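You operate a simulated robot arm through the tools that you are given. There is no shell and no other tool. Be economical: measure what you need, move in short steps, check, and stop when the job is done.

The job below is to be done with a simulated two-armed robot. You get a single attempt, and the scene is never put back.

JOB
Take the lid off the pink paste jar and lay it down on the middle of the long desk. Put the black ink pad on the small tray. Take the hello stamp and put it on top of the square card. Take the big pink lever press and leave it on the big paper pad. The order is free.

The check looks at the end state, three seconds after you hand in, the way a careful person would. Anything else that was tipped, shoved, dropped, spilled or broken makes it a failure. Lids that push on must go on centred and level and be pressed home; caps that screw on are set level and turned clockwise until they are tight.

ROBOT AND FRAMES
Two 7-joint arms with two-finger parallel grippers on one trunk, on a base that drives. Base frame: it is fixed to the floor where the robot stands at the start and does not move with it; the origin is under the middle of the robot, x ahead of it, y to its left, z up; the surface under the hand at the start is at about z = 0.75. Units: m, degrees, N and s.
The left shoulder is at the start at [0.07, 0.163, 1.12], the right one opposite. With the tool pointing down near the work surface each hand reaches from about 0.38 to 0.88 m from the robot's upright axis, wherever it stands, measured 20 degrees to its own side. Places, roughly: big paper pad (31x31x1 cm) [-2.9, 0.6, 0.8]; big pink lever press (9x16x5 cm) [-3, -0.1, 0.8]; black ink pad (9x6x3 cm) [-1.3, 1, 0.8]; hello stamp [-1, 1, 0.75]; pink paste jar [0.75, 0, 0.75]; small tray (13x13x3 cm) [-3.2, -0.2, 0.7]; square card (17x13x5 cm) [-4.8, -1.5, 0.8]. Payload 3.43 kg a hand.
The TCP of each hand is the grasp point between the finger pads, 0.034 m short of the fingertips. In the tool frame z runs along the fingers and y along their closing line. The gripper opens to 0.128 m. The fingers are 0.024 m wide and 0.012 m thick; the gripper's body (0.048 by 0.13 m) begins 0.096 m behind the TCP.
Orientation is told as [roll, pitch, yaw] about the base's x, y, z axes, in that order, counted from this pose: with the fingers straight down and closing along the base's y, the tool's x points along the base's -x, its y along +y and its z along -z.

CONTROLS
- The arms move only by the tool nudge_tool. It takes "left_increments", "right_increments" or both (then of equal length, played together; a hand with none holds still); each is text: rows parted by semicolons, each of 7 numbers parted by spaces: the turn, a rotation vector about the tool's x, y, z in degrees, then the shift along the tool's x, y, z in m, then the gripper command, from -1 (fully open) to 1 (shut), values between in proportion. In form: wx wy wz dx dy dz jaw; .... A call has 1 to 10 rows; each row is the pose to reach, as a shift and turn from the pose commanded when the call began, along the tool's axes at that moment. Rows are played at 5 a second. More than 0.05 m and 8.6 degrees between two rows, or a gripper value outside its range, and nothing of the call is played. Where a pose cannot be reached the arm comes as near as it can. A force on the tool above 40 N (or 10 N above the force at the start of the call, whichever is more), or a blocked arm, ends the call early, and 0.2 s more pass. The fingers move at their own pace (about 0.153 m/s each) and stop on an object; they squeeze with about 39 N. The grip force told is the motor's: it shows also when the fingers shut on nothing. Time passes only in rows, and 0.2 s behind the last, so rows that repeat a pose let the fingers close. The reply holds the time, the measured pose of the TCP, the force on the tool along the base axes, the opening and the grip force, in the units named above and with some noise, with the torque about the TCP (base axes, N m) and any sound that the robot's microphone picked up.
- Cameras (640 x 400 px; columns grow to the right, rows downward): "scene" is now at [0.135, -0.0044, 1.3407]; the picture's right is [-0.05, -1.00, 0.00], its down [-0.63, 0.03, -0.78] and it looks along [0.78, -0.04, -0.63] (base axes); focal length 264 px, centre (320, 200). "left" rides on the left gripper at [0.076, 0.011, -0.16] in its tool frame; the picture's right is [-0.15, 0.99, 0.00], its down [-0.88, -0.13, -0.46] and it looks along [-0.45, -0.07, 0.89] (tool axes); focal length 234 px, centre (320, 200). "right" rides on the right gripper at [0.076, -0.011, -0.16] in its tool frame; the picture's right is [0.15, 0.99, 0.00], its down [-0.88, 0.13, -0.46] and it looks along [-0.45, 0.07, 0.89] (tool axes); focal length 234 px, centre (320, 200). There is no depth. A picture from a camera that has moved, and an enlarged one, comes with that camera's place and axes in the base frame and with its lens.
- grab_frame(camera): a new picture of that camera. The clock stands still meanwhile.
- raise_lower(by): slides the trunk up (or, below 0, down) by that many m; the arms and the scene camera ride with it, the base frame stays. It gives what a move gives, with no picture.
- steer(legs): drives the robot by 1 to 6 legs, each [ahead, left, turn to the left] in m, m and degrees, along the robot's own axes; the way and the turn of a leg run together, so that a leg with both is an arc; at most 1.5 m and 180 degrees a leg. The arms and the cameras ride along, it lands a little off, and it stops where it bumps. It gives what a move gives.
- head_to(pan, tilt): turns the head with the scene camera to pan (to the left, within 86 degrees either way) and tilt (down, from -29 to 69), counted from straight ahead of the robot. It gives what a move gives.
- inspect(camera, box): a new picture of the part [left, top, right, bottom] of that camera's present view, enlarged. The clock stands still meanwhile.
- sign_off(): hands the job in; it is judged then, once.

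Go step by step. Nothing tells you exact positions but the pictures and the camera data: compare them with the known pose of the tool, close in by small moves and look again before you grip or let go. The budget is 165 turns and 122 pictures, counting those below and the enlarged ones. Unless the task says otherwise, let go and move clear before handing in, and close with one line.

The tools are called after "Call:" by a JSON object that holds its "api" and its "payload". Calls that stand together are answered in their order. nudge_tool: Moves the arms, as the interface text tells. Its arguments: {"type":"object","properties":{"left_increments":{"type":"string"},"right_increments":{"type":"string"}},"required":[]} The other tools are called the same way: raise_lower (by) slides the trunk up or down; steer (legs) drives the base; head_to (pan, tilt) turns the head that bears the scene camera; grab_frame (camera) takes a picture; inspect (camera, box) takes an enlarged picture of a part of a camera's view; sign_off () hands the job in.

At the start:

```text
clock: 0.0
left_eef_pos: [0.6444, 0.227, 1.0019]
left_tool_rot: [0.0, -0.1, 0.0]
left_wrist_force: [-0.4, 0.1, 0.0]
left_wrist_torque: [0.03, -0.01, 0.01]
left_grip_width: 0.128
left_grip_force: 0.0
right_eef_pos: [0.5968, -0.2667, 1.0672]
right_tool_rot: [0.0, 0.0, -0.1]
right_wrist_force: [-0.7, 0.2, -0.3]
right_wrist_torque: [0.0, 0.03, 0.0]
right_grip_width: 0.1277
right_grip_force: 0.0
trunk travel left (down, up): [-0.6, 0.34]
robot x, y, heading: [0.0022, 0.0006, -0.3]
head pan, tilt: [-2.9, 39.1]
```

scene: 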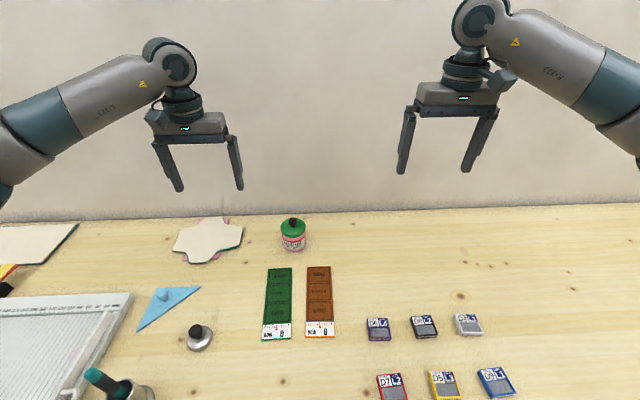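
right: 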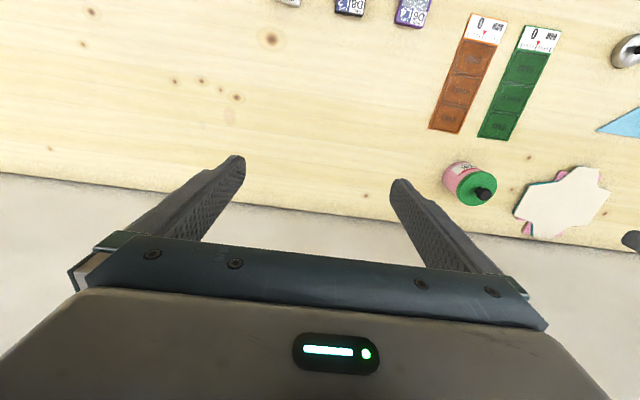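
left: 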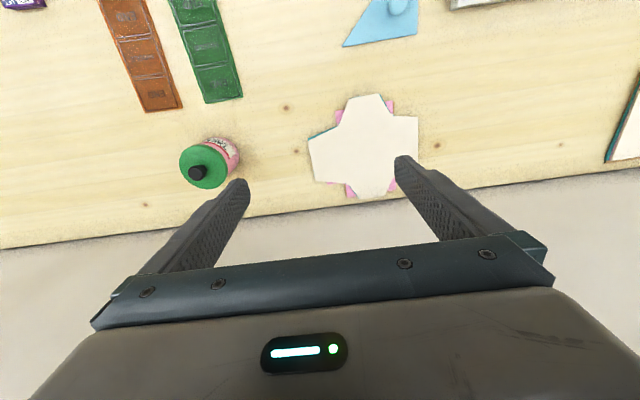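

The jar with its green lid stands ahead of me on the desk, at roughly (0.67, 0.05). I'll look at it closely first and then look around the room.

Call:
{"api": "inspect", "payload": {"camera": "scene", "box": [240, 200, 340, 262]}}

Call:
{"api": "head_to", "payload": {"pan": 80, "tilt": 20}}

Call:
{"api": "grab_frame", "payload": {"camera": "scene"}}

Call:
{"api": "head_to", "payload": {"pan": -80, "tilt": 20}}

Call:
{"api": "grab_frame", "payload": {"camera": "scene"}}

```text
6.40 times, centred on (290, 231) of scene
camera zoom: at [0.135, -0.0044, 1.3407], right [-0.05, -1.0, 0.0], down [-0.63, 0.03, -0.78], along [0.78, -0.04, -0.63], focal length 1691 px, centre (512, 2)
```

zoom: 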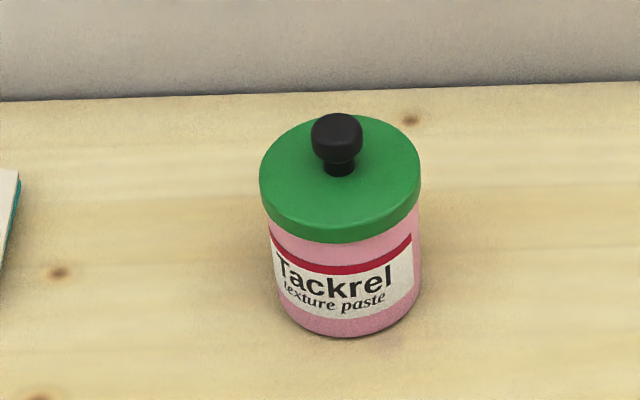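

```text
clock: 1.6
left_eef_pos: [0.6441, 0.2267, 1.0024]
left_tool_rot: [0.0, -0.1, 0.0]
left_wrist_force: [-0.7, -0.4, 0.1]
left_wrist_torque: [0.0, -0.02, -0.02]
left_grip_width: 0.1282
left_grip_force: 0.0
right_eef_pos: [0.5965, -0.2667, 1.0668]
right_tool_rot: [-0.1, 0.0, -0.1]
right_wrist_force: [-0.2, 0.5, 0.2]
right_wrist_torque: [0.0, 0.01, 0.03]
right_grip_width: 0.1279
right_grip_force: 0.0
trunk travel left (down, up): [-0.6, 0.34]
robot x, y, heading: [0.0022, -0.0014, 0.2]
head pan, tilt: [80.0, 20.0]
```

```text
117 pictures are left
camera scene: at [0.0657, 0.0916, 1.3707], right [0.98, -0.17, 0.0], down [-0.06, -0.34, -0.94], along [0.16, 0.93, -0.34], focal length 264 px, centre (320, 200)
```

scene: 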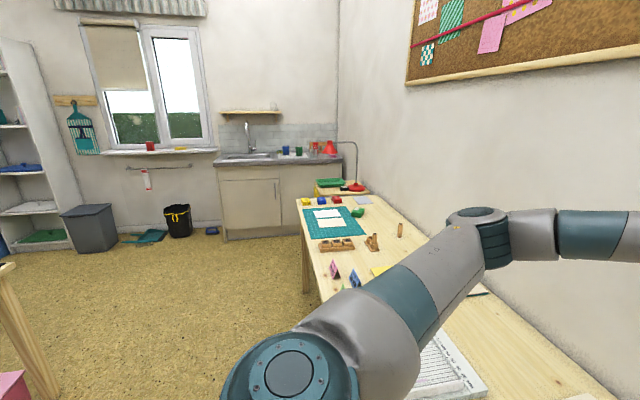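

```text
clock: 4.0
left_eef_pos: [0.6444, 0.2251, 1.0023]
left_tool_rot: [0.0, 0.1, 0.0]
left_wrist_force: [-0.4, 0.1, -0.3]
left_wrist_torque: [0.02, -0.03, -0.01]
left_grip_width: 0.1279
left_grip_force: 0.1
right_eef_pos: [0.5967, -0.2658, 1.0662]
right_tool_rot: [0.1, 0.0, -0.1]
right_wrist_force: [-0.5, -1.0, 0.5]
right_wrist_torque: [0.04, 0.05, 0.0]
right_grip_width: 0.128
right_grip_force: 0.0
trunk travel left (down, up): [-0.6, 0.34]
robot x, y, heading: [-0.0024, -0.0002, 0.0]
head pan, tilt: [-80.0, 20.0]
```

```text
116 pictures are left
camera scene: at [0.0657, -0.0918, 1.3708], right [-0.98, -0.17, 0.0], down [-0.06, 0.34, -0.94], along [0.16, -0.93, -0.34], focal length 264 px, centre (320, 200)
```

scene: 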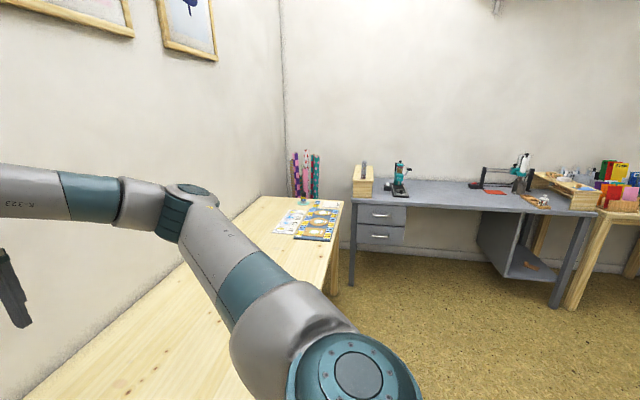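

The long desk is the one I'm facing; its ends are near y = ±1.8, so its middle is about (0.5, 0). The jar is about at (0.66, 0.044) with the lid top near z = 0.826. I'll bring the left hand above it.

Call:
{"api": "nudge_tool", "payload": {"left_increments": "0 0 0 -0.003 -0.036 0.014 -1; 0 0 0 -0.006 -0.072 0.028 -1; 0 0 0 -0.01 -0.108 0.042 -1; 0 0 0 -0.014 -0.145 0.056 -1; 0 0 0 -0.017 -0.182 0.07 -1; 0 0 0 -0.017 -0.182 0.07 -1"}}

Call:
{"api": "head_to", "payload": {"pan": 0, "tilt": 45}}

Call:
{"api": "grab_frame", "payload": {"camera": "scene"}}

Call:
{"api": "grab_frame", "payload": {"camera": "left"}}

```text
clock: 5.4
left_eef_pos: [0.6609, 0.0461, 0.9328]
left_tool_rot: [0.0, 0.0, 0.0]
left_wrist_force: [0.0, -0.3, -1.1]
left_wrist_torque: [-0.05, -0.04, 0.01]
left_grip_width: 0.1279
left_grip_force: 0.0
right_eef_pos: [0.5968, -0.2649, 1.0677]
right_tool_rot: [-0.1, 0.0, 0.0]
right_wrist_force: [-0.3, -0.3, -0.6]
right_wrist_torque: [-0.03, 0.02, 0.0]
right_grip_width: 0.1282
right_grip_force: 0.0
trunk travel left (down, up): [-0.6, 0.34]
robot x, y, heading: [-0.0005, 0.0016, 0.1]
head pan, tilt: [-80.0, 20.0]
```

```text
clock: 7.0
left_eef_pos: [0.6605, 0.0449, 0.9329]
left_tool_rot: [0.0, 0.0, -0.1]
left_wrist_force: [0.2, 0.1, 0.5]
left_wrist_torque: [0.01, -0.04, -0.01]
left_grip_width: 0.1281
left_grip_force: 0.1
right_eef_pos: [0.5963, -0.2662, 1.0656]
right_tool_rot: [0.0, 0.0, -0.1]
right_wrist_force: [0.6, 0.1, 0.1]
right_wrist_torque: [0.0, 0.02, -0.02]
right_grip_width: 0.1279
right_grip_force: 0.0
trunk travel left (down, up): [-0.6, 0.34]
robot x, y, heading: [0.0007, -0.0001, -0.1]
head pan, tilt: [0.0, 45.0]
```

```text
115 pictures are left
camera scene: at [0.1308, -0.0002, 1.3321], right [0.0, -1.0, 0.0], down [-0.71, 0.0, -0.71], along [0.71, 0.0, -0.71], focal length 264 px, centre (320, 200)
```

scene: 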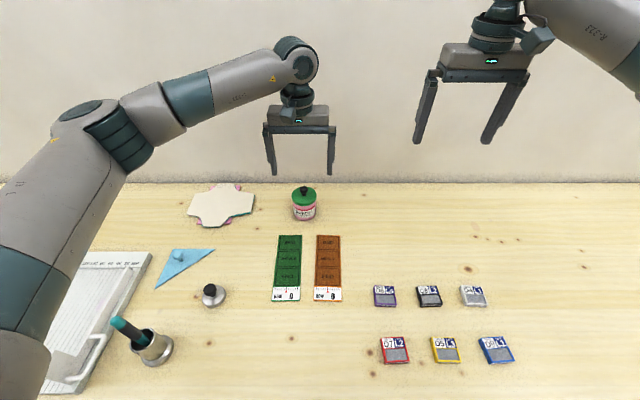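

```text
114 pictures are left
camera left: at [0.5843, 0.0563, 1.0919], right [0.15, 0.99, 0.0], down [0.88, -0.13, 0.46], along [0.45, -0.07, -0.89], focal length 234 px, centre (320, 200)
```

left: 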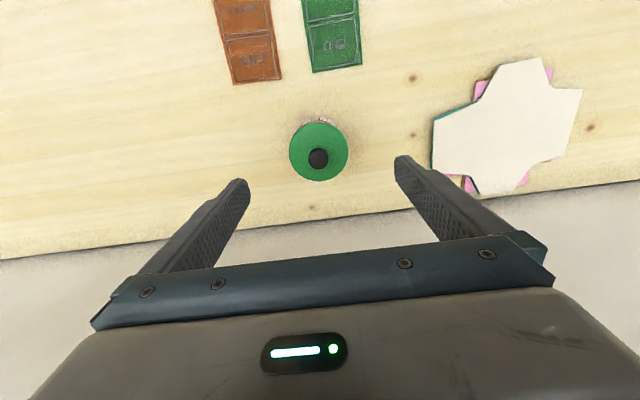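

The lid's centre comes out near (0.658, 0.0435), almost under the hand. I'll lower so that the fingertips span only the lid's rim, then look from the side.

Call:
{"api": "nudge_tool", "payload": {"left_increments": "0 0 0 0.002 -0.001 0.04 -1; 0 0 0 0.002 -0.001 0.07 -1; 0 0 0 0.002 -0.001 0.087 -1; 0 0 0 0.002 -0.001 0.087 -0.1; 0 0 0 0.002 -0.001 0.087 -0.1"}}

Call:
{"api": "inspect", "payload": {"camera": "scene", "box": [255, 150, 355, 212]}}

Call:
{"api": "grab_frame", "payload": {"camera": "left"}}

```text
clock: 8.2
left_eef_pos: [0.6566, 0.0435, 0.8465]
left_tool_rot: [0.0, -0.1, 0.0]
left_wrist_force: [-0.5, 0.2, -0.2]
left_wrist_torque: [0.01, 0.0, 0.02]
left_grip_width: 0.0702
left_grip_force: 0.1
right_eef_pos: [0.5959, -0.266, 1.0661]
right_tool_rot: [0.0, 0.0, -0.1]
right_wrist_force: [0.1, 0.2, -0.7]
right_wrist_torque: [0.01, -0.04, 0.02]
right_grip_width: 0.1283
right_grip_force: 0.1
trunk travel left (down, up): [-0.6, 0.34]
robot x, y, heading: [-0.0026, 0.0022, -0.1]
head pan, tilt: [0.0, 45.0]
```

```text
6.40 times, centred on (305, 181) of scene
camera zoom: at [0.1308, -0.0002, 1.3321], right [0.0, -1.0, 0.0], down [-0.71, 0.0, -0.71], along [0.71, 0.0, -0.71], focal length 1691 px, centre (416, 322)
```

zoom: 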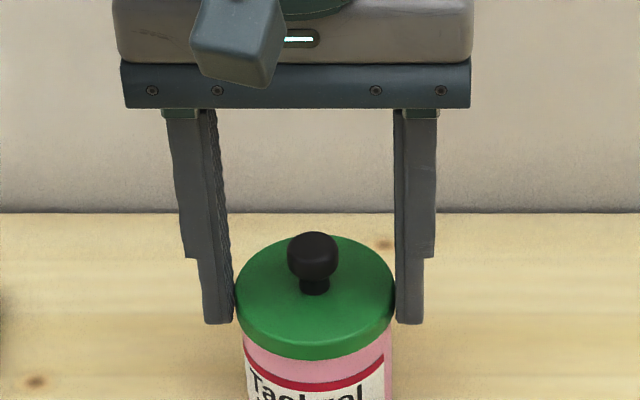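

```text
112 pictures are left
camera left: at [0.5806, 0.0548, 1.0059], right [0.15, 0.99, 0.0], down [0.88, -0.13, 0.46], along [0.45, -0.07, -0.89], focal length 234 px, centre (320, 200)
```

left: 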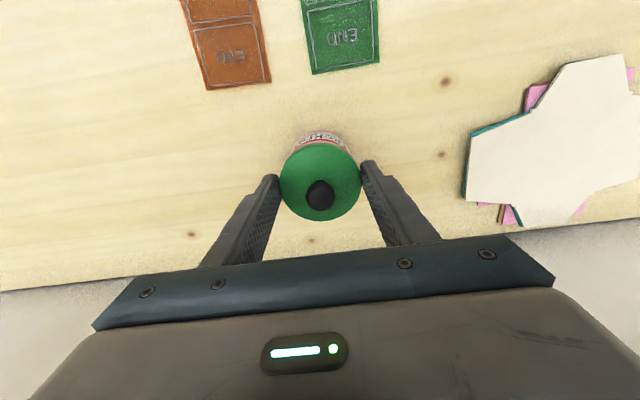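

The fingers straddle the rim well centred. I'll close on it, then try a small lift to see whether the lid just comes off.

Call:
{"api": "nudge_tool", "payload": {"left_increments": "0 0 0 0 0 0 1; 0 0 0 0 0 0 1; 0 0 0 0 0 0 1; 0 0 0 0 0 -0.003 1; 0 0 0 0 0 -0.006 1"}}

Call:
{"api": "inspect", "payload": {"camera": "scene", "box": [255, 150, 375, 225]}}

```text
clock: 9.3
left_eef_pos: [0.658, 0.0434, 0.8526]
left_tool_rot: [0.1, 0.0, -0.1]
left_wrist_force: [-0.5, 0.2, -2.9]
left_wrist_torque: [-0.01, 0.03, 0.02]
left_grip_width: 0.0669
left_grip_force: 38.8
right_eef_pos: [0.597, -0.2662, 1.0663]
right_tool_rot: [0.0, 0.0, -0.1]
right_wrist_force: [0.7, 0.8, -0.3]
right_wrist_torque: [0.03, 0.0, -0.02]
right_grip_width: 0.128
right_grip_force: 0.1
trunk travel left (down, up): [-0.6, 0.34]
robot x, y, heading: [-0.0009, -0.0, -0.1]
head pan, tilt: [0.0, 45.0]
```

```text
5.33 times, centred on (315, 188) of scene
camera zoom: at [0.131, -0.0002, 1.332], right [0.0, -1.0, 0.0], down [-0.71, 0.0, -0.71], along [0.71, 0.0, -0.71], focal length 1409 px, centre (347, 267)
```

zoom: 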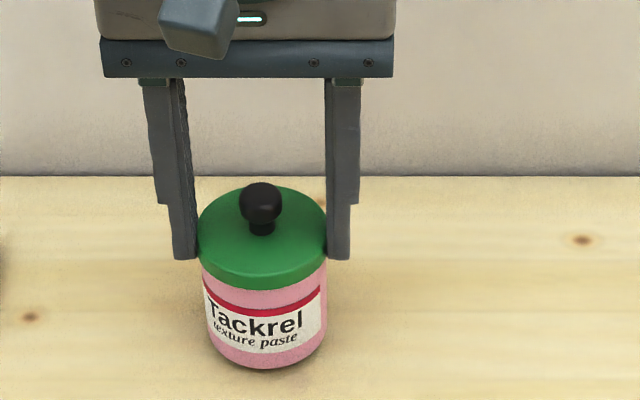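

The force rose by about 3 N, so the whole jar comes up with its lid. It needs holding, so I'll set it back, free the left hand and turn its closing line diagonally, and bring the right hand to clamp the jar's body from the front right.

Call:
{"api": "nudge_tool", "payload": {"left_increments": "0 0 0 0 0 0.003 1; 0 0 0 0 0 0.006 1; 0 0 0 0 0 0.006 -0.2; 0 0 0 0 0 0.006 -0.2; 0 0 0 0 0 -0.03 -0.4; 0 0 0 0 0 -0.07 -0.4; 0 0 0 0 0 -0.11 -0.4; 0 0 0 0 0 -0.15 -0.4", "right_increments": "0 0 0 0 0 0 -1; 0 0 -7.5 0 0 0 -1; 0 0 -15 0 0 0 -1; 0 0 -22.5 0 0 0 -1; 0 0 -30 0 0 0 -1; 0 0 -37.5 0 0 0 -1; 0 0 -45 0 0 0 -1; 0 0 -45 0 0 0 -1"}}

Call:
{"api": "nudge_tool", "payload": {"left_increments": "0 0 7.5 0 0 0 -0.4; 0 0 15 0 0 0 -0.4; 0 0 22.5 0 0 0 -0.4; 0 0 30 0 0 0 -0.4; 0 0 37.5 0 0 0 -0.4; 0 0 45 0 0 0 -0.4; 0 0 45 0 0 0 -0.4", "right_increments": "0 -8 0 0 0 0 -1; 0 -16.5 0 0 0 0 -1; 0 -25 0 0 0 0 -1; 0 -33.5 0 0 0 0 -1; 0 -42 0 0 0 0 -1; 0 -50 0 0 0 0 -1; 0 -50 0 0 0 0 -1"}}

Call:
{"api": "grab_frame", "payload": {"camera": "scene"}}

```text
clock: 11.2
left_eef_pos: [0.6584, 0.0418, 1.0021]
left_tool_rot: [0.0, 0.1, -0.1]
left_wrist_force: [0.5, -0.9, 0.6]
left_wrist_torque: [0.03, -0.02, -0.03]
left_grip_width: 0.0897
left_grip_force: 0.0
right_eef_pos: [0.5967, -0.2663, 1.0671]
right_tool_rot: [-0.1, -0.1, 45.0]
right_wrist_force: [-0.7, 0.0, 0.3]
right_wrist_torque: [0.04, -0.04, 0.02]
right_grip_width: 0.1279
right_grip_force: 0.0
trunk travel left (down, up): [-0.6, 0.34]
robot x, y, heading: [-0.0006, 0.0011, -0.0]
head pan, tilt: [0.0, 45.0]
```

```text
clock: 12.8
left_eef_pos: [0.66, 0.0442, 1.0011]
left_tool_rot: [0.0, 0.0, -45.1]
left_wrist_force: [-0.1, 0.5, 0.1]
left_wrist_torque: [-0.03, 0.02, -0.02]
left_grip_width: 0.0895
left_grip_force: 0.0
right_eef_pos: [0.5973, -0.2652, 1.0659]
right_tool_rot: [-0.1, -50.1, 45.1]
right_wrist_force: [-0.2, -0.6, -0.3]
right_wrist_torque: [-0.01, 0.01, -0.03]
right_grip_width: 0.128
right_grip_force: 0.1
trunk travel left (down, up): [-0.6, 0.34]
robot x, y, heading: [0.001, -0.0017, 0.1]
head pan, tilt: [0.0, 45.0]
```

```text
110 pictures are left
camera scene: at [0.1312, 0.0005, 1.332], right [0.0, -1.0, 0.0], down [-0.71, 0.0, -0.71], along [0.71, 0.0, -0.71], focal length 264 px, centre (320, 200)
```

scene: 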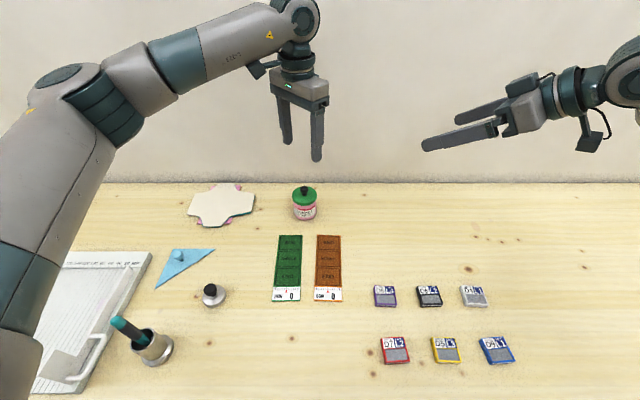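

Both hands are turned as planned. I'll bring the right hand to a pre-grasp point about 13 cm back from the jar along its approach line.

Call:
{"api": "nudge_tool", "payload": {"right_increments": "0 0 0 0.0055 0.0219 0.031 -1; 0 0 0 0.011 0.0438 0.062 -1; 0 0 0 0.0165 0.0657 0.0929 -1; 0 0 0 0.022 0.0876 0.1239 -1; 0 0 0 0.0275 0.1095 0.1549 -1; 0 0 0 0.033 0.1314 0.1859 -1; 0 0 0 0.0385 0.1533 0.2168 -1; 0 0 0 0.0441 0.1752 0.2478 -1; 0 0 0 0.0441 0.1752 0.2478 -1"}}

Call:
{"api": "grab_frame", "payload": {"camera": "scene"}}

Call:
{"api": "grab_frame", "payload": {"camera": "right"}}

```text
clock: 14.8
left_eef_pos: [0.6585, 0.0426, 1.0007]
left_tool_rot: [0.0, 0.0, -45.1]
left_wrist_force: [-0.9, 0.3, -0.3]
left_wrist_torque: [0.02, -0.01, 0.0]
left_grip_width: 0.0897
left_grip_force: 0.1
right_eef_pos: [0.5872, -0.0295, 0.8752]
right_tool_rot: [0.0, -50.1, 44.8]
right_wrist_force: [0.5, -0.4, -0.6]
right_wrist_torque: [-0.02, 0.02, 0.0]
right_grip_width: 0.1281
right_grip_force: 0.1
trunk travel left (down, up): [-0.6, 0.34]
robot x, y, heading: [-0.0034, -0.0001, 0.1]
head pan, tilt: [0.0, 45.0]
```

```text
109 pictures are left
camera scene: at [0.1303, -0.0008, 1.3321], right [0.0, -1.0, 0.0], down [-0.71, 0.0, -0.71], along [0.71, 0.0, -0.71], focal length 264 px, centre (320, 200)
```

scene: 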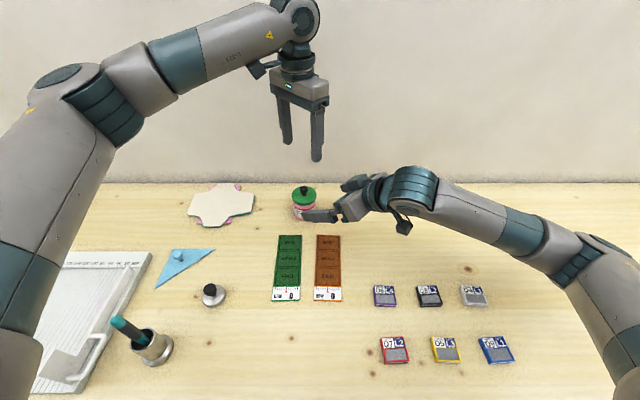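

```text
108 pictures are left
camera right: at [0.473, -0.1584, 0.9206], right [-0.77, 0.63, -0.11], down [0.06, 0.24, 0.97], along [0.64, 0.73, -0.23], focal length 234 px, centre (320, 200)
```

right: 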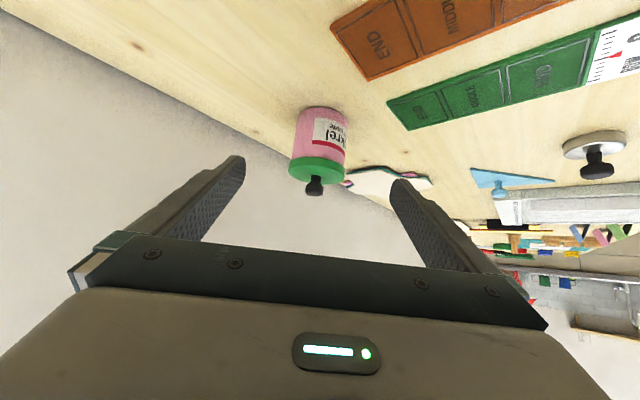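

The jar is centred between the right fingers. I'll advance along the finger line to the jar's body without closing.

Call:
{"api": "nudge_tool", "payload": {"right_increments": "0 0 0 0 0 0.04 -1; 0 0 0 0 0 0.08 -1; 0 0 0 0 0 0.11 -1; 0 0 0 0 0 0.13 -1; 0 0 0 0 0 0.13 -0.3; 0 0 0 0 0 0.13 -0.3"}}

Call:
{"api": "inspect", "payload": {"camera": "scene", "box": [255, 160, 375, 235]}}

Call:
{"api": "grab_frame", "payload": {"camera": "right"}}

```text
clock: 16.1
left_eef_pos: [0.6589, 0.0439, 1.0012]
left_tool_rot: [0.0, 0.0, -44.9]
left_wrist_force: [0.1, 1.0, -0.8]
left_wrist_torque: [-0.01, 0.0, 0.02]
left_grip_width: 0.0892
left_grip_force: 0.0
right_eef_pos: [0.6581, 0.0431, 0.7895]
right_tool_rot: [0.0, -50.0, 44.9]
right_wrist_force: [-0.5, 0.3, 0.0]
right_wrist_torque: [0.0, 0.0, 0.0]
right_grip_width: 0.0834
right_grip_force: 0.1
trunk travel left (down, up): [-0.6, 0.34]
robot x, y, heading: [-0.0032, -0.0005, 0.3]
head pan, tilt: [0.0, 45.0]
```

```text
5.33 times, centred on (315, 198) of scene
camera zoom: at [0.131, 0.0, 1.332], right [0.0, -1.0, 0.0], down [-0.71, 0.0, -0.71], along [0.71, 0.0, -0.71], focal length 1409 px, centre (347, 213)
```

zoom: 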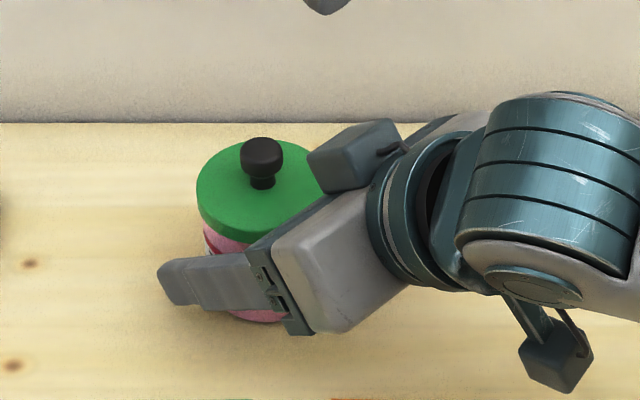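

```text
106 pictures are left
camera right: at [0.5445, -0.0854, 0.8354], right [-0.77, 0.63, -0.11], down [0.06, 0.25, 0.97], along [0.64, 0.73, -0.23], focal length 234 px, centre (320, 200)
```

right: 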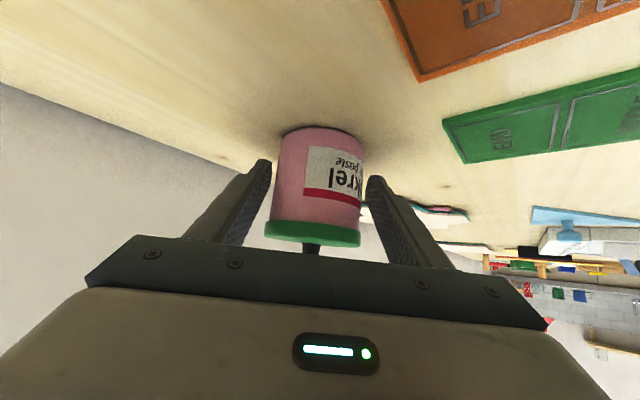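

The right fingers straddle the body. I'll back the palm off about 1.5 cm at the same height to leave room for the left finger, and then close on the jar.

Call:
{"api": "nudge_tool", "payload": {"right_increments": "0 0 0 0.005 0 -0.006 -0.3; 0 0 0 0.01 0 -0.012 -0.3; 0 0 0 0.01 0 -0.012 0.2; 0 0 0 0.01 0 -0.012 1; 0 0 0 0.01 0 -0.012 1; 0 0 0 0.01 0 -0.012 1", "left_increments": "0 0 0 0 0 0 -0.22; 0 0 0 0 0 0 -0.22; 0 0 0 0 0 0 -0.22; 0 0 0 0 0 0 -0.22; 0 0 0 0 0 0 -0.22; 0 0 0 0 0 0 -0.22"}}

Call:
{"api": "inspect", "payload": {"camera": "scene", "box": [255, 160, 375, 235]}}

Call:
{"api": "grab_frame", "payload": {"camera": "left"}}

```text
clock: 17.6
left_eef_pos: [0.6578, 0.0428, 1.0014]
left_tool_rot: [0.0, 0.1, -45.0]
left_wrist_force: [0.0, -0.7, -0.2]
left_wrist_torque: [-0.01, 0.01, 0.0]
left_grip_width: 0.0778
left_grip_force: 0.2
right_eef_pos: [0.6486, 0.032, 0.7902]
right_tool_rot: [0.0, -50.0, 45.0]
right_wrist_force: [0.6, -1.3, 1.7]
right_wrist_torque: [0.02, -0.1, -0.07]
right_grip_width: 0.0652
right_grip_force: 39.1
trunk travel left (down, up): [-0.6, 0.34]
robot x, y, heading: [0.0026, 0.0015, -0.1]
head pan, tilt: [0.0, 45.0]
```

```text
5.33 times, centred on (315, 198) of scene
camera zoom: at [0.1307, -0.0002, 1.3321], right [0.0, -1.0, 0.0], down [-0.71, 0.0, -0.71], along [0.71, 0.0, -0.71], focal length 1409 px, centre (347, 213)
```

zoom: 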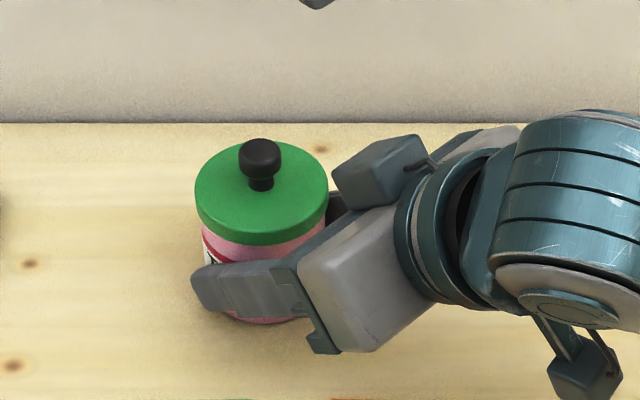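

```text
104 pictures are left
camera left: at [0.613, 0.1041, 1.1608], right [0.8, 0.6, 0.0], down [0.53, -0.71, 0.46], along [0.27, -0.37, -0.89], focal length 234 px, centre (320, 200)
```

left: 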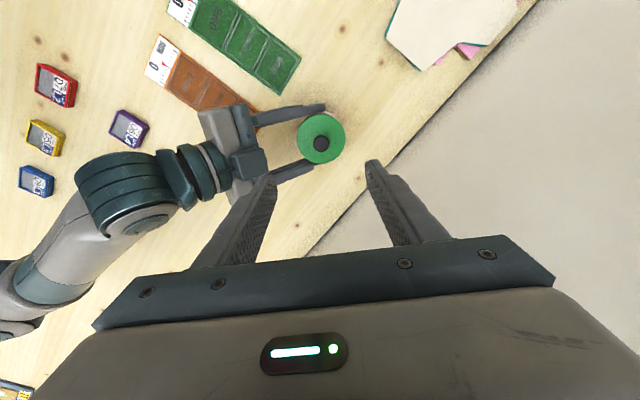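

The jar is clamped (0.065 m wide, 39 N). The lid is still centred under the left hand, so I'll lower the left hand onto its rim with a narrow opening to pass the right gripper.

Call:
{"api": "nudge_tool", "payload": {"left_increments": "0 0 0 0 0.001 0.045 -0.17; 0 0 0 0 0.001 0.085 -0.17; 0 0 0 0 0.001 0.105 -0.17; 0 0 0 0 0.001 0.105 -0.17"}}

Call:
{"api": "inspect", "payload": {"camera": "scene", "box": [255, 150, 375, 225]}}

Call:
{"api": "grab_frame", "payload": {"camera": "left"}}

```text
clock: 18.6
left_eef_pos: [0.6583, 0.0434, 0.8965]
left_tool_rot: [0.0, 0.0, -45.0]
left_wrist_force: [-0.6, 0.3, 0.3]
left_wrist_torque: [-0.02, -0.04, 0.03]
left_grip_width: 0.0748
left_grip_force: 0.2
right_eef_pos: [0.6471, 0.0322, 0.7894]
right_tool_rot: [0.0, -50.1, 44.9]
right_wrist_force: [-0.5, 0.9, 2.8]
right_wrist_torque: [0.02, -0.09, 0.0]
right_grip_width: 0.0651
right_grip_force: 39.2
trunk travel left (down, up): [-0.6, 0.34]
robot x, y, heading: [0.0024, 0.0029, 0.0]
head pan, tilt: [0.0, 45.0]
```

```text
5.33 times, centred on (315, 188) of scene
camera zoom: at [0.1305, -0.0001, 1.3321], right [0.0, -1.0, 0.0], down [-0.71, 0.0, -0.71], along [0.71, 0.0, -0.71], focal length 1409 px, centre (347, 267)
```

zoom: 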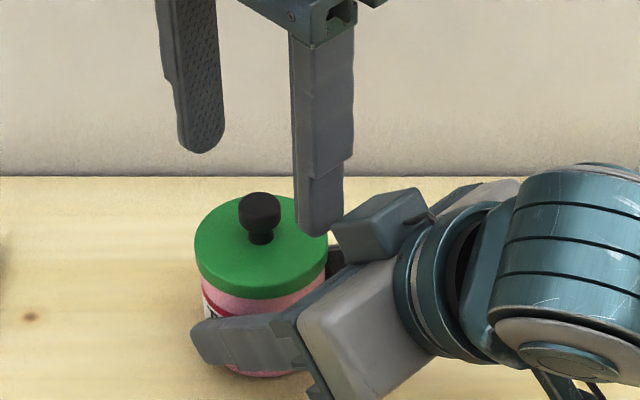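

```text
102 pictures are left
camera left: at [0.6125, 0.1047, 1.0567], right [0.8, 0.6, 0.0], down [0.53, -0.71, 0.46], along [0.27, -0.37, -0.89], focal length 234 px, centre (320, 200)
```

left: 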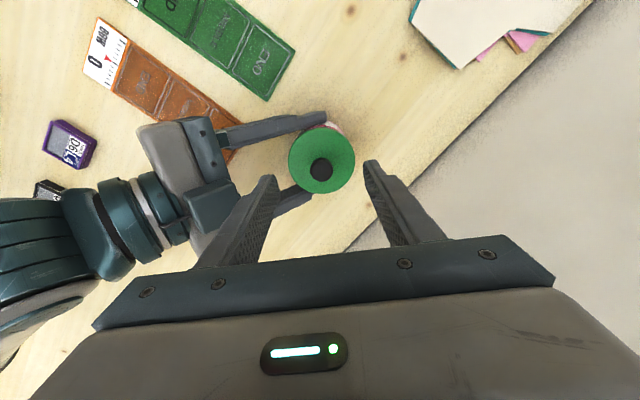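

The left finger passes inside the right gripper's block with a small gap. I'll go down the rest in small rows, then close on the rim.

Call:
{"api": "nudge_tool", "payload": {"left_increments": "0 0 0 0 0 0.016 -0.17; 0 0 0 0 0 0.032 -0.17; 0 0 0 0 0 0.042 -0.17; 0 0 0 0 0 0.048 -0.17; 0 0 0 0 0 0.048 1; 0 0 0 0 0 0.048 1; 0 0 0 0 0 0.048 1"}}

Call:
{"api": "inspect", "payload": {"camera": "scene", "box": [255, 150, 375, 225]}}

```text
clock: 20.1
left_eef_pos: [0.6594, 0.0437, 0.8494]
left_tool_rot: [0.1, 0.0, -45.0]
left_wrist_force: [1.8, 1.9, 3.0]
left_wrist_torque: [0.08, -0.14, 0.02]
left_grip_width: 0.0667
left_grip_force: 39.3
right_eef_pos: [0.6473, 0.0313, 0.7906]
right_tool_rot: [0.0, -50.1, 44.9]
right_wrist_force: [-1.0, 0.1, 1.0]
right_wrist_torque: [0.09, -0.12, -0.03]
right_grip_width: 0.065
right_grip_force: 39.0
trunk travel left (down, up): [-0.6, 0.34]
robot x, y, heading: [0.0009, -0.0038, 0.0]
head pan, tilt: [0.0, 45.0]
```

```text
5.33 times, centred on (315, 188) of scene
camera zoom: at [0.1304, 0.0, 1.3321], right [0.0, -1.0, 0.0], down [-0.71, 0.0, -0.71], along [0.71, 0.0, -0.71], focal length 1409 px, centre (347, 267)
```

zoom: 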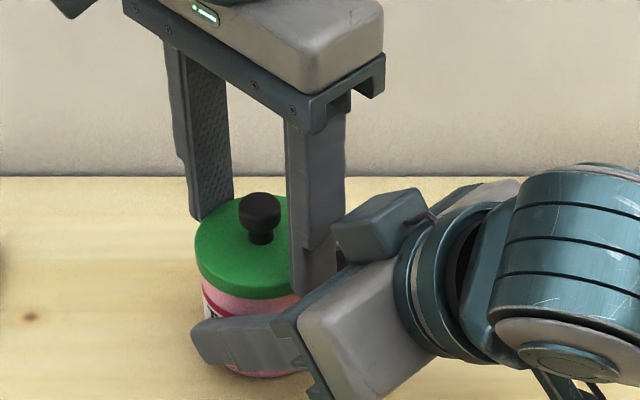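

Both grips are firm. Now a straight slow pull up on the lid by a few millimetres while the right hand holds.

Call:
{"api": "nudge_tool", "payload": {"left_increments": "0 0 0 0 0 -0.001 1; 0 0 0 0 0 -0.002 1; 0 0 0 0 0 -0.003 1; 0 0 0 0 0 -0.004 1; 0 0 0 0 0 -0.006 1; 0 0 0 0 0 -0.008 1"}}

Call:
{"api": "inspect", "payload": {"camera": "scene", "box": [255, 150, 375, 225]}}

```text
clock: 21.6
left_eef_pos: [0.6595, 0.0443, 0.8581]
left_tool_rot: [-0.1, 0.0, -45.1]
left_wrist_force: [0.0, -0.7, 0.2]
left_wrist_torque: [-0.02, 0.0, -0.05]
left_grip_width: 0.0666
left_grip_force: 38.6
right_eef_pos: [0.6466, 0.0318, 0.791]
right_tool_rot: [0.0, -49.9, 44.9]
right_wrist_force: [-1.4, 0.7, 2.5]
right_wrist_torque: [0.01, 0.05, 0.03]
right_grip_width: 0.0647
right_grip_force: 39.1
trunk travel left (down, up): [-0.6, 0.34]
robot x, y, heading: [-0.0005, -0.0013, 0.1]
head pan, tilt: [0.0, 45.0]
heard: snap
```

```text
5.33 times, centred on (315, 188) of scene
camera zoom: at [0.1304, -0.0001, 1.3321], right [0.0, -1.0, 0.0], down [-0.71, 0.0, -0.71], along [0.71, 0.0, -0.71], focal length 1409 px, centre (347, 267)
```

zoom: 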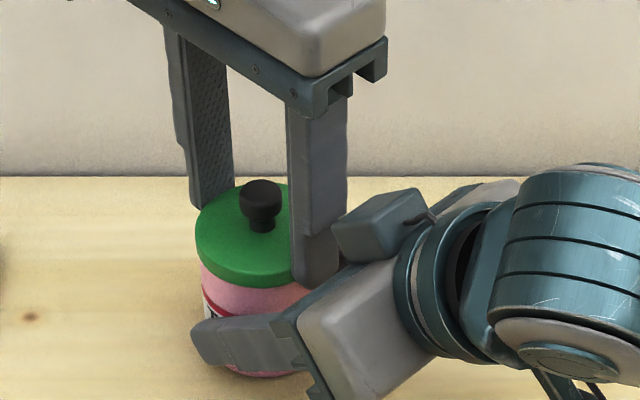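

A snap was heard and the lid moves freely, so it was a push-on lid and it's off. I'll lift it clear, then open the right hand and back it straight out.

Call:
{"api": "nudge_tool", "payload": {"left_increments": "0 0 0 0 0 -0.03 1; 0 0 0 0 0 -0.07 1; 0 0 0 0 0 -0.11 1; 0 0 0 0 0 -0.15 1; 0 0 0 0 0 -0.15 1", "right_increments": "0 0 0 0 0 0 1; 0 0 0 0 0 0 1; 0 0 0 0 0 0 1; 0 0 0 0 0 0 -0.4; 0 0 0 0 0 0 -0.4"}}

Call:
{"api": "nudge_tool", "payload": {"right_increments": "0 0 0 0 0 -0.04 -0.6; 0 0 0 0 0 -0.08 -0.6; 0 0 0 0 0 -0.12 -0.6; 0 0 0 -0.005 -0.025 -0.155 -0.6; 0 0 0 -0.01 -0.05 -0.19 -0.6; 0 0 0 -0.015 -0.08 -0.22 -0.6; 0 0 0 -0.02 -0.11 -0.25 -0.6; 0 0 0 -0.03 -0.14 -0.28 -0.6; 0 0 0 -0.03 -0.165 -0.31 -0.6; 0 0 0 -0.03 -0.165 -0.31 -0.6"}}

Call:
{"api": "grab_frame", "payload": {"camera": "scene"}}

```text
clock: 22.8
left_eef_pos: [0.6584, 0.0424, 1.0067]
left_tool_rot: [-0.1, 0.0, -45.0]
left_wrist_force: [0.5, 0.4, 0.3]
left_wrist_torque: [0.01, 0.01, -0.02]
left_grip_width: 0.0669
left_grip_force: 39.2
right_eef_pos: [0.6484, 0.0324, 0.7898]
right_tool_rot: [0.0, -50.0, 44.9]
right_wrist_force: [0.4, -0.2, 0.4]
right_wrist_torque: [-0.02, -0.01, 0.0]
right_grip_width: 0.0896
right_grip_force: 0.0
trunk travel left (down, up): [-0.6, 0.34]
robot x, y, heading: [-0.0006, 0.0016, 0.1]
head pan, tilt: [0.0, 45.0]
```

```text
clock: 24.9
left_eef_pos: [0.6584, 0.0423, 1.007]
left_tool_rot: [0.0, -0.1, -45.0]
left_wrist_force: [1.0, -0.9, -0.6]
left_wrist_torque: [0.01, 0.03, -0.02]
left_grip_width: 0.0668
left_grip_force: 39.0
right_eef_pos: [0.6081, -0.2411, 1.0134]
right_tool_rot: [0.1, -49.9, 44.9]
right_wrist_force: [0.6, 0.3, -0.9]
right_wrist_torque: [0.0, 0.01, 0.03]
right_grip_width: 0.1022
right_grip_force: 0.0
trunk travel left (down, up): [-0.6, 0.34]
robot x, y, heading: [0.0018, 0.0001, -0.0]
head pan, tilt: [0.0, 45.0]
```

```text
99 pictures are left
camera scene: at [0.1314, 0.0004, 1.332], right [0.0, -1.0, 0.0], down [-0.71, 0.0, -0.71], along [0.71, 0.0, -0.71], focal length 264 px, centre (320, 200)
```

scene: 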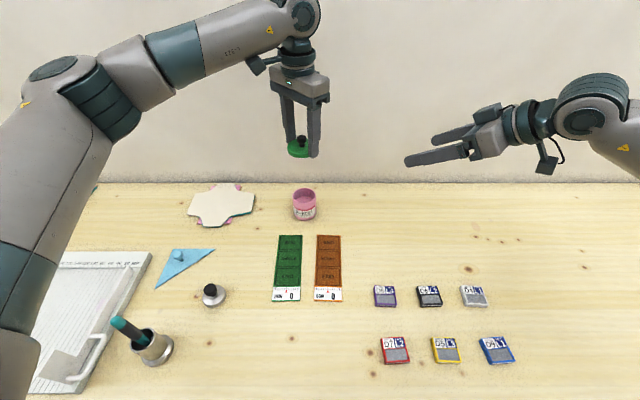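

The jar stands open and undisturbed, and the lid hangs level in the left hand. I'll draw the right hand further off and carry the lid to the free spot right of the brown strip, near (0.535, -0.11).

Call:
{"api": "nudge_tool", "payload": {"right_increments": "0 0 0 0 -0.03 -0.03 -0.6; 0 0 0 0 -0.06 -0.06 -0.6; 0 0 0 0 -0.09 -0.09 -0.6; 0 0 0 0 -0.11 -0.12 -0.6; 0 0 0 0 -0.11 -0.12 -0.6; 0 0 0 0 -0.11 -0.12 -0.6; 0 0 0 0 -0.11 -0.12 -0.6; 0 0 0 0 -0.11 -0.12 -0.6; 0 0 0 0 -0.11 -0.12 -0.6", "left_increments": "0 0 0 0 0 0 1; 0 0 0 0 0 0 1; 0 0 0 -0.004 -0.039 0.02 1; 0 0 0 -0.008 -0.078 0.05 1; 0 0 0 -0.012 -0.117 0.08 1; 0 0 0 -0.016 -0.156 0.11 1; 0 0 0 -0.0205 -0.1945 0.14 1; 0 0 0 -0.0205 -0.1945 0.177 1; 0 0 0 -0.0205 -0.1945 0.177 1"}}

Call:
{"api": "grab_frame", "payload": {"camera": "scene"}}

Call:
{"api": "grab_frame", "payload": {"camera": "left"}}

```text
clock: 26.9
left_eef_pos: [0.5343, -0.1099, 0.8314]
left_tool_rot: [0.0, -0.1, -45.1]
left_wrist_force: [0.2, 0.3, -0.4]
left_wrist_torque: [0.0, 0.01, -0.03]
left_grip_width: 0.0669
left_grip_force: 39.2
right_eef_pos: [0.5877, -0.2938, 1.0675]
right_tool_rot: [-0.6, -50.4, 43.7]
right_wrist_force: [0.4, 0.2, 0.5]
right_wrist_torque: [0.04, -0.03, 0.0]
right_grip_width: 0.1024
right_grip_force: 0.1
right hand out of reach, approached as far as the arm can: row 1, 2, 3, 4, 5, 6, 7, 8, 9
trunk travel left (down, up): [-0.6, 0.34]
robot x, y, heading: [0.0023, 0.0013, -0.3]
head pan, tilt: [0.0, 45.0]
```

```text
98 pictures are left
camera scene: at [0.1303, -0.0007, 1.3321], right [0.0, -1.0, 0.0], down [-0.71, 0.0, -0.71], along [0.71, 0.0, -0.71], focal length 264 px, centre (320, 200)
```

scene: 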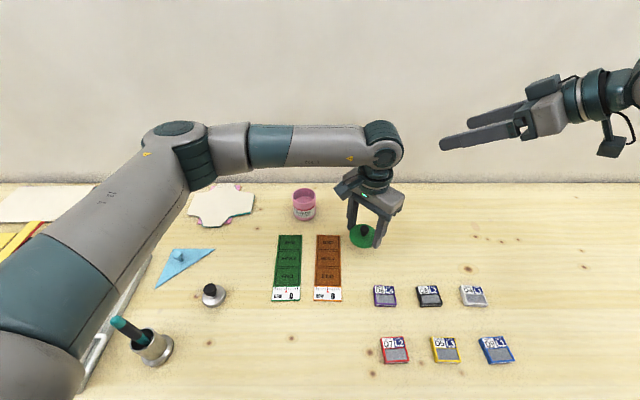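

```text
97 pictures are left
camera left: at [0.4884, -0.0476, 0.991], right [0.8, 0.6, 0.0], down [0.53, -0.71, 0.46], along [0.27, -0.37, -0.89], focal length 234 px, centre (320, 200)
```

left: 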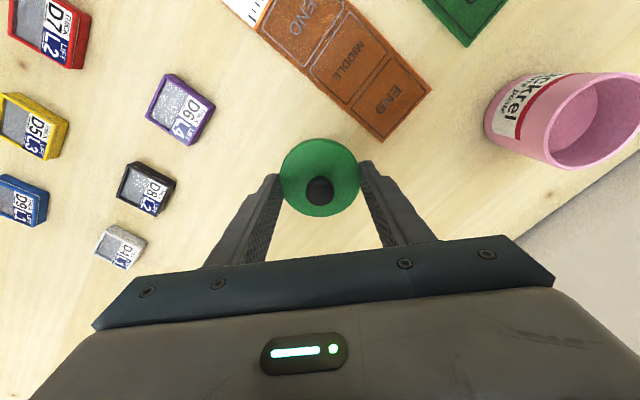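

The spot below is free. I'll lower in small steps and watch the vertical force for contact.

Call:
{"api": "nudge_tool", "payload": {"left_increments": "0 0 0 0 0 0.015 1; 0 0 0 0 0 0.03 1; 0 0 0 0 0 0.035 1; 0 0 0 0 0 0.038 1; 0 0 0 0 0 0.038 1"}}

Call:
{"api": "inspect", "payload": {"camera": "scene", "box": [310, 190, 430, 265]}}

```text
clock: 28.1
left_eef_pos: [0.5361, -0.1076, 0.7912]
left_tool_rot: [0.0, 0.0, -45.1]
left_wrist_force: [0.5, 0.1, -0.3]
left_wrist_torque: [0.0, 0.01, 0.01]
left_grip_width: 0.0664
left_grip_force: 39.3
right_eef_pos: [0.5863, -0.2926, 1.0677]
right_tool_rot: [-0.6, -50.5, 43.7]
right_wrist_force: [-0.6, -0.5, 0.1]
right_wrist_torque: [0.0, -0.02, 0.01]
right_grip_width: 0.1024
right_grip_force: 0.0
trunk travel left (down, up): [-0.6, 0.34]
robot x, y, heading: [0.0004, -0.0021, 0.2]
head pan, tilt: [0.0, 45.0]
```

```text
5.33 times, centred on (370, 228) of scene
camera zoom: at [0.1307, -0.0002, 1.3321], right [0.0, -1.0, 0.0], down [-0.71, 0.0, -0.71], along [0.71, 0.0, -0.71], focal length 1409 px, centre (53, 53)
```

zoom: 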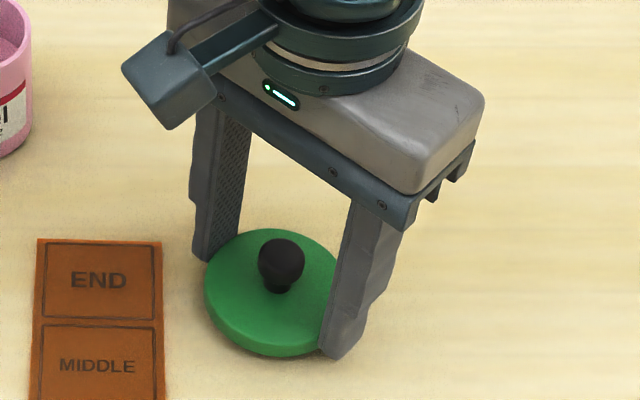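

Nearly down, with no contact yet. I'll go on in 1.5 mm steps.

Call:
{"api": "nudge_tool", "payload": {"left_increments": "0 0 0 0 0 0.0015 1; 0 0 0 0 0 0.003 1; 0 0 0 0 0 0.003 1"}}

Call:
{"api": "nudge_tool", "payload": {"left_increments": "0 0 0 0 0 0.0015 1; 0 0 0 0 0 0.0025 1; 0 0 0 0 0 0.0025 1"}}

```text
clock: 28.9
left_eef_pos: [0.5371, -0.1099, 0.7882]
left_tool_rot: [-0.1, 0.1, -45.1]
left_wrist_force: [-0.2, -0.3, 0.6]
left_wrist_torque: [0.0, 0.04, 0.0]
left_grip_width: 0.0668
left_grip_force: 38.9
right_eef_pos: [0.5876, -0.2919, 1.0686]
right_tool_rot: [-0.7, -50.4, 43.8]
right_wrist_force: [0.1, -0.8, 0.5]
right_wrist_torque: [-0.01, 0.02, 0.02]
right_grip_width: 0.1023
right_grip_force: 0.1
trunk travel left (down, up): [-0.6, 0.34]
robot x, y, heading: [-0.0013, -0.0028, 0.2]
head pan, tilt: [0.0, 45.0]
```

```text
clock: 29.8
left_eef_pos: [0.5363, -0.1083, 0.7858]
left_tool_rot: [0.0, 0.0, -44.9]
left_wrist_force: [0.9, -0.5, -0.2]
left_wrist_torque: [0.0, -0.03, -0.01]
left_grip_width: 0.0665
left_grip_force: 39.3
right_eef_pos: [0.5861, -0.2914, 1.0677]
right_tool_rot: [-0.6, -50.5, 43.7]
right_wrist_force: [-1.0, -0.1, 0.1]
right_wrist_torque: [0.0, -0.02, 0.0]
right_grip_width: 0.1027
right_grip_force: 0.0
trunk travel left (down, up): [-0.6, 0.34]
robot x, y, heading: [0.0022, 0.0001, 0.3]
head pan, tilt: [0.0, 45.0]
```

Call:
{"api": "nudge_tool", "payload": {"left_increments": "0 0 0 0 0 0.001 1; 0 0 0 0 0 0.002 1; 0 0 0 0 0 0.002 1"}}

Call:
{"api": "inspect", "payload": {"camera": "scene", "box": [310, 190, 430, 265]}}

```text
clock: 30.6
left_eef_pos: [0.5365, -0.1084, 0.7844]
left_tool_rot: [-0.1, 0.0, -45.0]
left_wrist_force: [0.8, 0.0, 1.2]
left_wrist_torque: [0.03, -0.03, 0.01]
left_grip_width: 0.0667
left_grip_force: 38.5
right_eef_pos: [0.5879, -0.2916, 1.0682]
right_tool_rot: [-0.6, -50.5, 43.7]
right_wrist_force: [0.4, 0.6, 0.2]
right_wrist_torque: [0.02, -0.01, 0.0]
right_grip_width: 0.1023
right_grip_force: 0.1
trunk travel left (down, up): [-0.6, 0.34]
robot x, y, heading: [0.001, -0.0002, -0.2]
head pan, tilt: [0.0, 45.0]
```

```text
5.33 times, centred on (370, 228) of scene
camera zoom: at [0.1307, -0.0003, 1.3321], right [0.0, -1.0, 0.0], down [-0.71, 0.0, -0.71], along [0.71, 0.0, -0.71], focal length 1409 px, centre (53, 53)
```

zoom: 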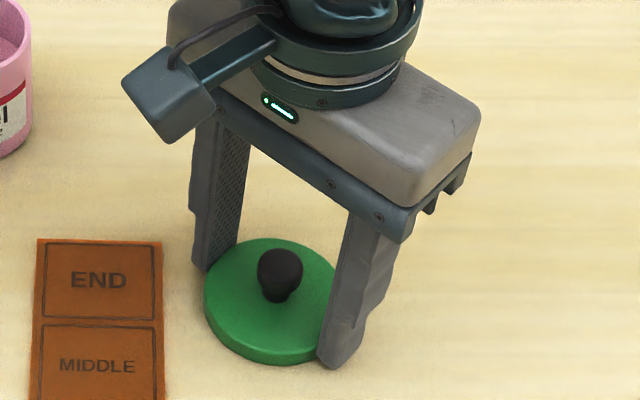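

The lid is on the desk with light contact. I'll open, rise straight up, turn the left hand back to yaw 0 and check.

Call:
{"api": "nudge_tool", "payload": {"left_increments": "0 0 0 0 0 0 0.2; 0 0 0 0 0 0 -0.3; 0 0 0 0 0 0 -0.3; 0 0 0 0 0 -0.03 -0.3; 0 0 0 0 0 -0.07 -0.3; 0 0 0 0 0 -0.11 -0.3; 0 0 0 0 0 -0.15 -0.3; 0 0 0 0 0.03 -0.19 -0.3; 0 0 0 0 0.07 -0.22 -0.3; 0 0 0 0 0.11 -0.24 -0.3"}}

Call:
{"api": "grab_frame", "payload": {"camera": "scene"}}

```text
clock: 32.8
left_eef_pos: [0.6144, -0.03, 1.024]
left_tool_rot: [-0.1, 0.0, -45.0]
left_wrist_force: [0.0, 1.0, -0.2]
left_wrist_torque: [-0.03, 0.01, 0.03]
left_grip_width: 0.0831
left_grip_force: 0.0
right_eef_pos: [0.5887, -0.2924, 1.0684]
right_tool_rot: [-0.8, -50.4, 43.7]
right_wrist_force: [-0.3, 0.3, 0.4]
right_wrist_torque: [-0.02, -0.02, -0.05]
right_grip_width: 0.1022
right_grip_force: 0.1
trunk travel left (down, up): [-0.6, 0.34]
robot x, y, heading: [0.0021, -0.0034, -0.2]
head pan, tilt: [0.0, 45.0]
```

```text
94 pictures are left
camera scene: at [0.1309, 0.0008, 1.332], right [0.0, -1.0, 0.0], down [-0.71, 0.0, -0.71], along [0.71, 0.0, -0.71], focal length 264 px, centre (320, 200)
```

scene: 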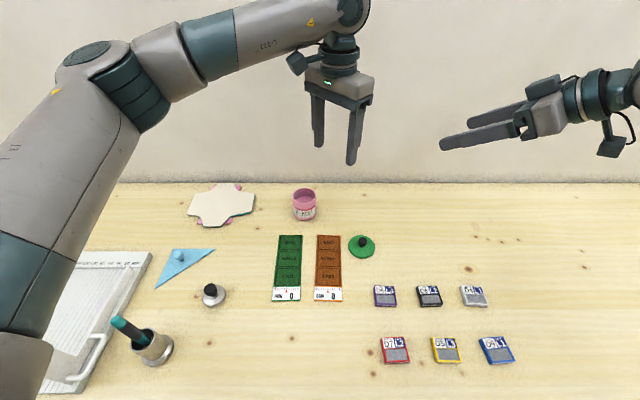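

The lid lies flat on free desk and the jar stands open. I'll turn both hands back to straight down and look at the surroundings behind before driving.

Call:
{"api": "nudge_tool", "payload": {"left_increments": "0 0 -7.5 0 0.01 0 -0.3; 0 0 -15 -0.01 0.02 0 -0.3; 0 0 -22.5 0 0.03 0 -0.3; 0 0 -30 0.01 0.04 0 -0.3; 0 0 -37.5 0.02 0.06 0 -0.3; 0 0 -45 0.04 0.08 0 -0.3; 0 0 -45 0.06 0.1 0 -0.3", "right_increments": "0 8.4 0 0 0.02 0.02 -0.6; 0 16.7 0 0 0.04 0.04 -0.6; 0 25 0 0 0.06 0.06 -0.6; 0 33.4 0 0 0.08 0.08 -0.6; 0 41.7 0 0 0.09 0.09 -0.6; 0 50 0 0 0.1 0.1 -0.6; 0 50 0 0 0.1 0.1 -0.6"}}

Call:
{"api": "nudge_tool", "payload": {"right_increments": "0 0 7.5 0 0 0 -0.6; 0 0 15 0 0 0 -0.6; 0 0 22.5 0 0 0 -0.6; 0 0 30 0 0 0 -0.6; 0 0 37.5 0 0 0 -0.6; 0 0 45 0 0 0 -0.6; 0 0 45 0 0 0 -0.6"}}

Call:
{"api": "head_to", "payload": {"pan": 86, "tilt": 25}}

Call:
{"api": "grab_frame", "payload": {"camera": "scene"}}

```text
clock: 34.4
left_eef_pos: [0.6416, 0.0819, 1.0258]
left_tool_rot: [0.1, 0.0, 0.0]
left_wrist_force: [-0.6, 0.3, 0.1]
left_wrist_torque: [-0.01, -0.02, 0.03]
left_grip_width: 0.0831
left_grip_force: 0.0
right_eef_pos: [0.5704, -0.1674, 1.0049]
right_tool_rot: [0.1, 0.2, 45.0]
right_wrist_force: [0.3, -0.1, 0.1]
right_wrist_torque: [0.04, 0.01, -0.05]
right_grip_width: 0.1023
right_grip_force: 0.1
trunk travel left (down, up): [-0.6, 0.34]
robot x, y, heading: [-0.0056, -0.001, 0.0]
head pan, tilt: [0.0, 45.0]
```

```text
clock: 36.0
left_eef_pos: [0.6426, 0.0808, 1.0247]
left_tool_rot: [0.0, 0.1, 0.0]
left_wrist_force: [0.3, -0.2, -0.3]
left_wrist_torque: [-0.01, 0.0, 0.01]
left_grip_width: 0.0832
left_grip_force: 0.1
right_eef_pos: [0.5717, -0.1671, 1.0057]
right_tool_rot: [0.0, 0.0, -0.1]
right_wrist_force: [0.0, 0.2, 0.5]
right_wrist_torque: [0.02, -0.01, -0.05]
right_grip_width: 0.1024
right_grip_force: 0.0
trunk travel left (down, up): [-0.6, 0.34]
robot x, y, heading: [-0.0017, 0.0054, 0.3]
head pan, tilt: [0.0, 45.0]
```

```text
clock: 37.5
left_eef_pos: [0.6429, 0.0813, 1.0237]
left_tool_rot: [-0.1, 0.0, 0.0]
left_wrist_force: [-0.7, 1.6, 0.5]
left_wrist_torque: [0.02, -0.03, 0.02]
left_grip_width: 0.0831
left_grip_force: 0.1
right_eef_pos: [0.5717, -0.1654, 1.0058]
right_tool_rot: [0.0, 0.1, -0.1]
right_wrist_force: [0.4, -0.2, 0.4]
right_wrist_torque: [0.0, 0.0, 0.0]
right_grip_width: 0.1027
right_grip_force: 0.1
trunk travel left (down, up): [-0.6, 0.34]
robot x, y, heading: [-0.0005, -0.002, -0.0]
head pan, tilt: [85.9, 25.0]
```

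```text
93 pictures are left
camera scene: at [0.0561, 0.0918, 1.3627], right [1.0, -0.07, 0.0], down [-0.03, -0.42, -0.91], along [0.06, 0.9, -0.42], focal length 264 px, centre (320, 200)
```

scene: 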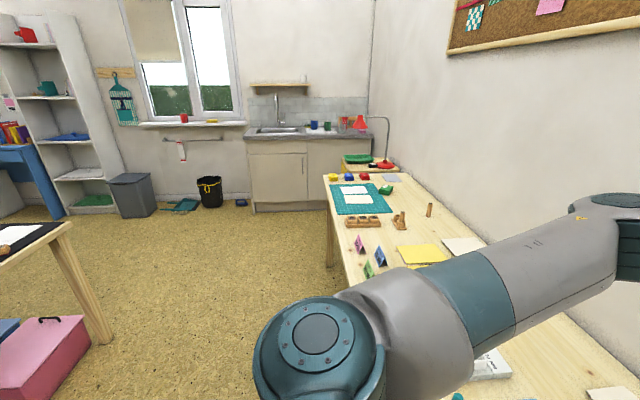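

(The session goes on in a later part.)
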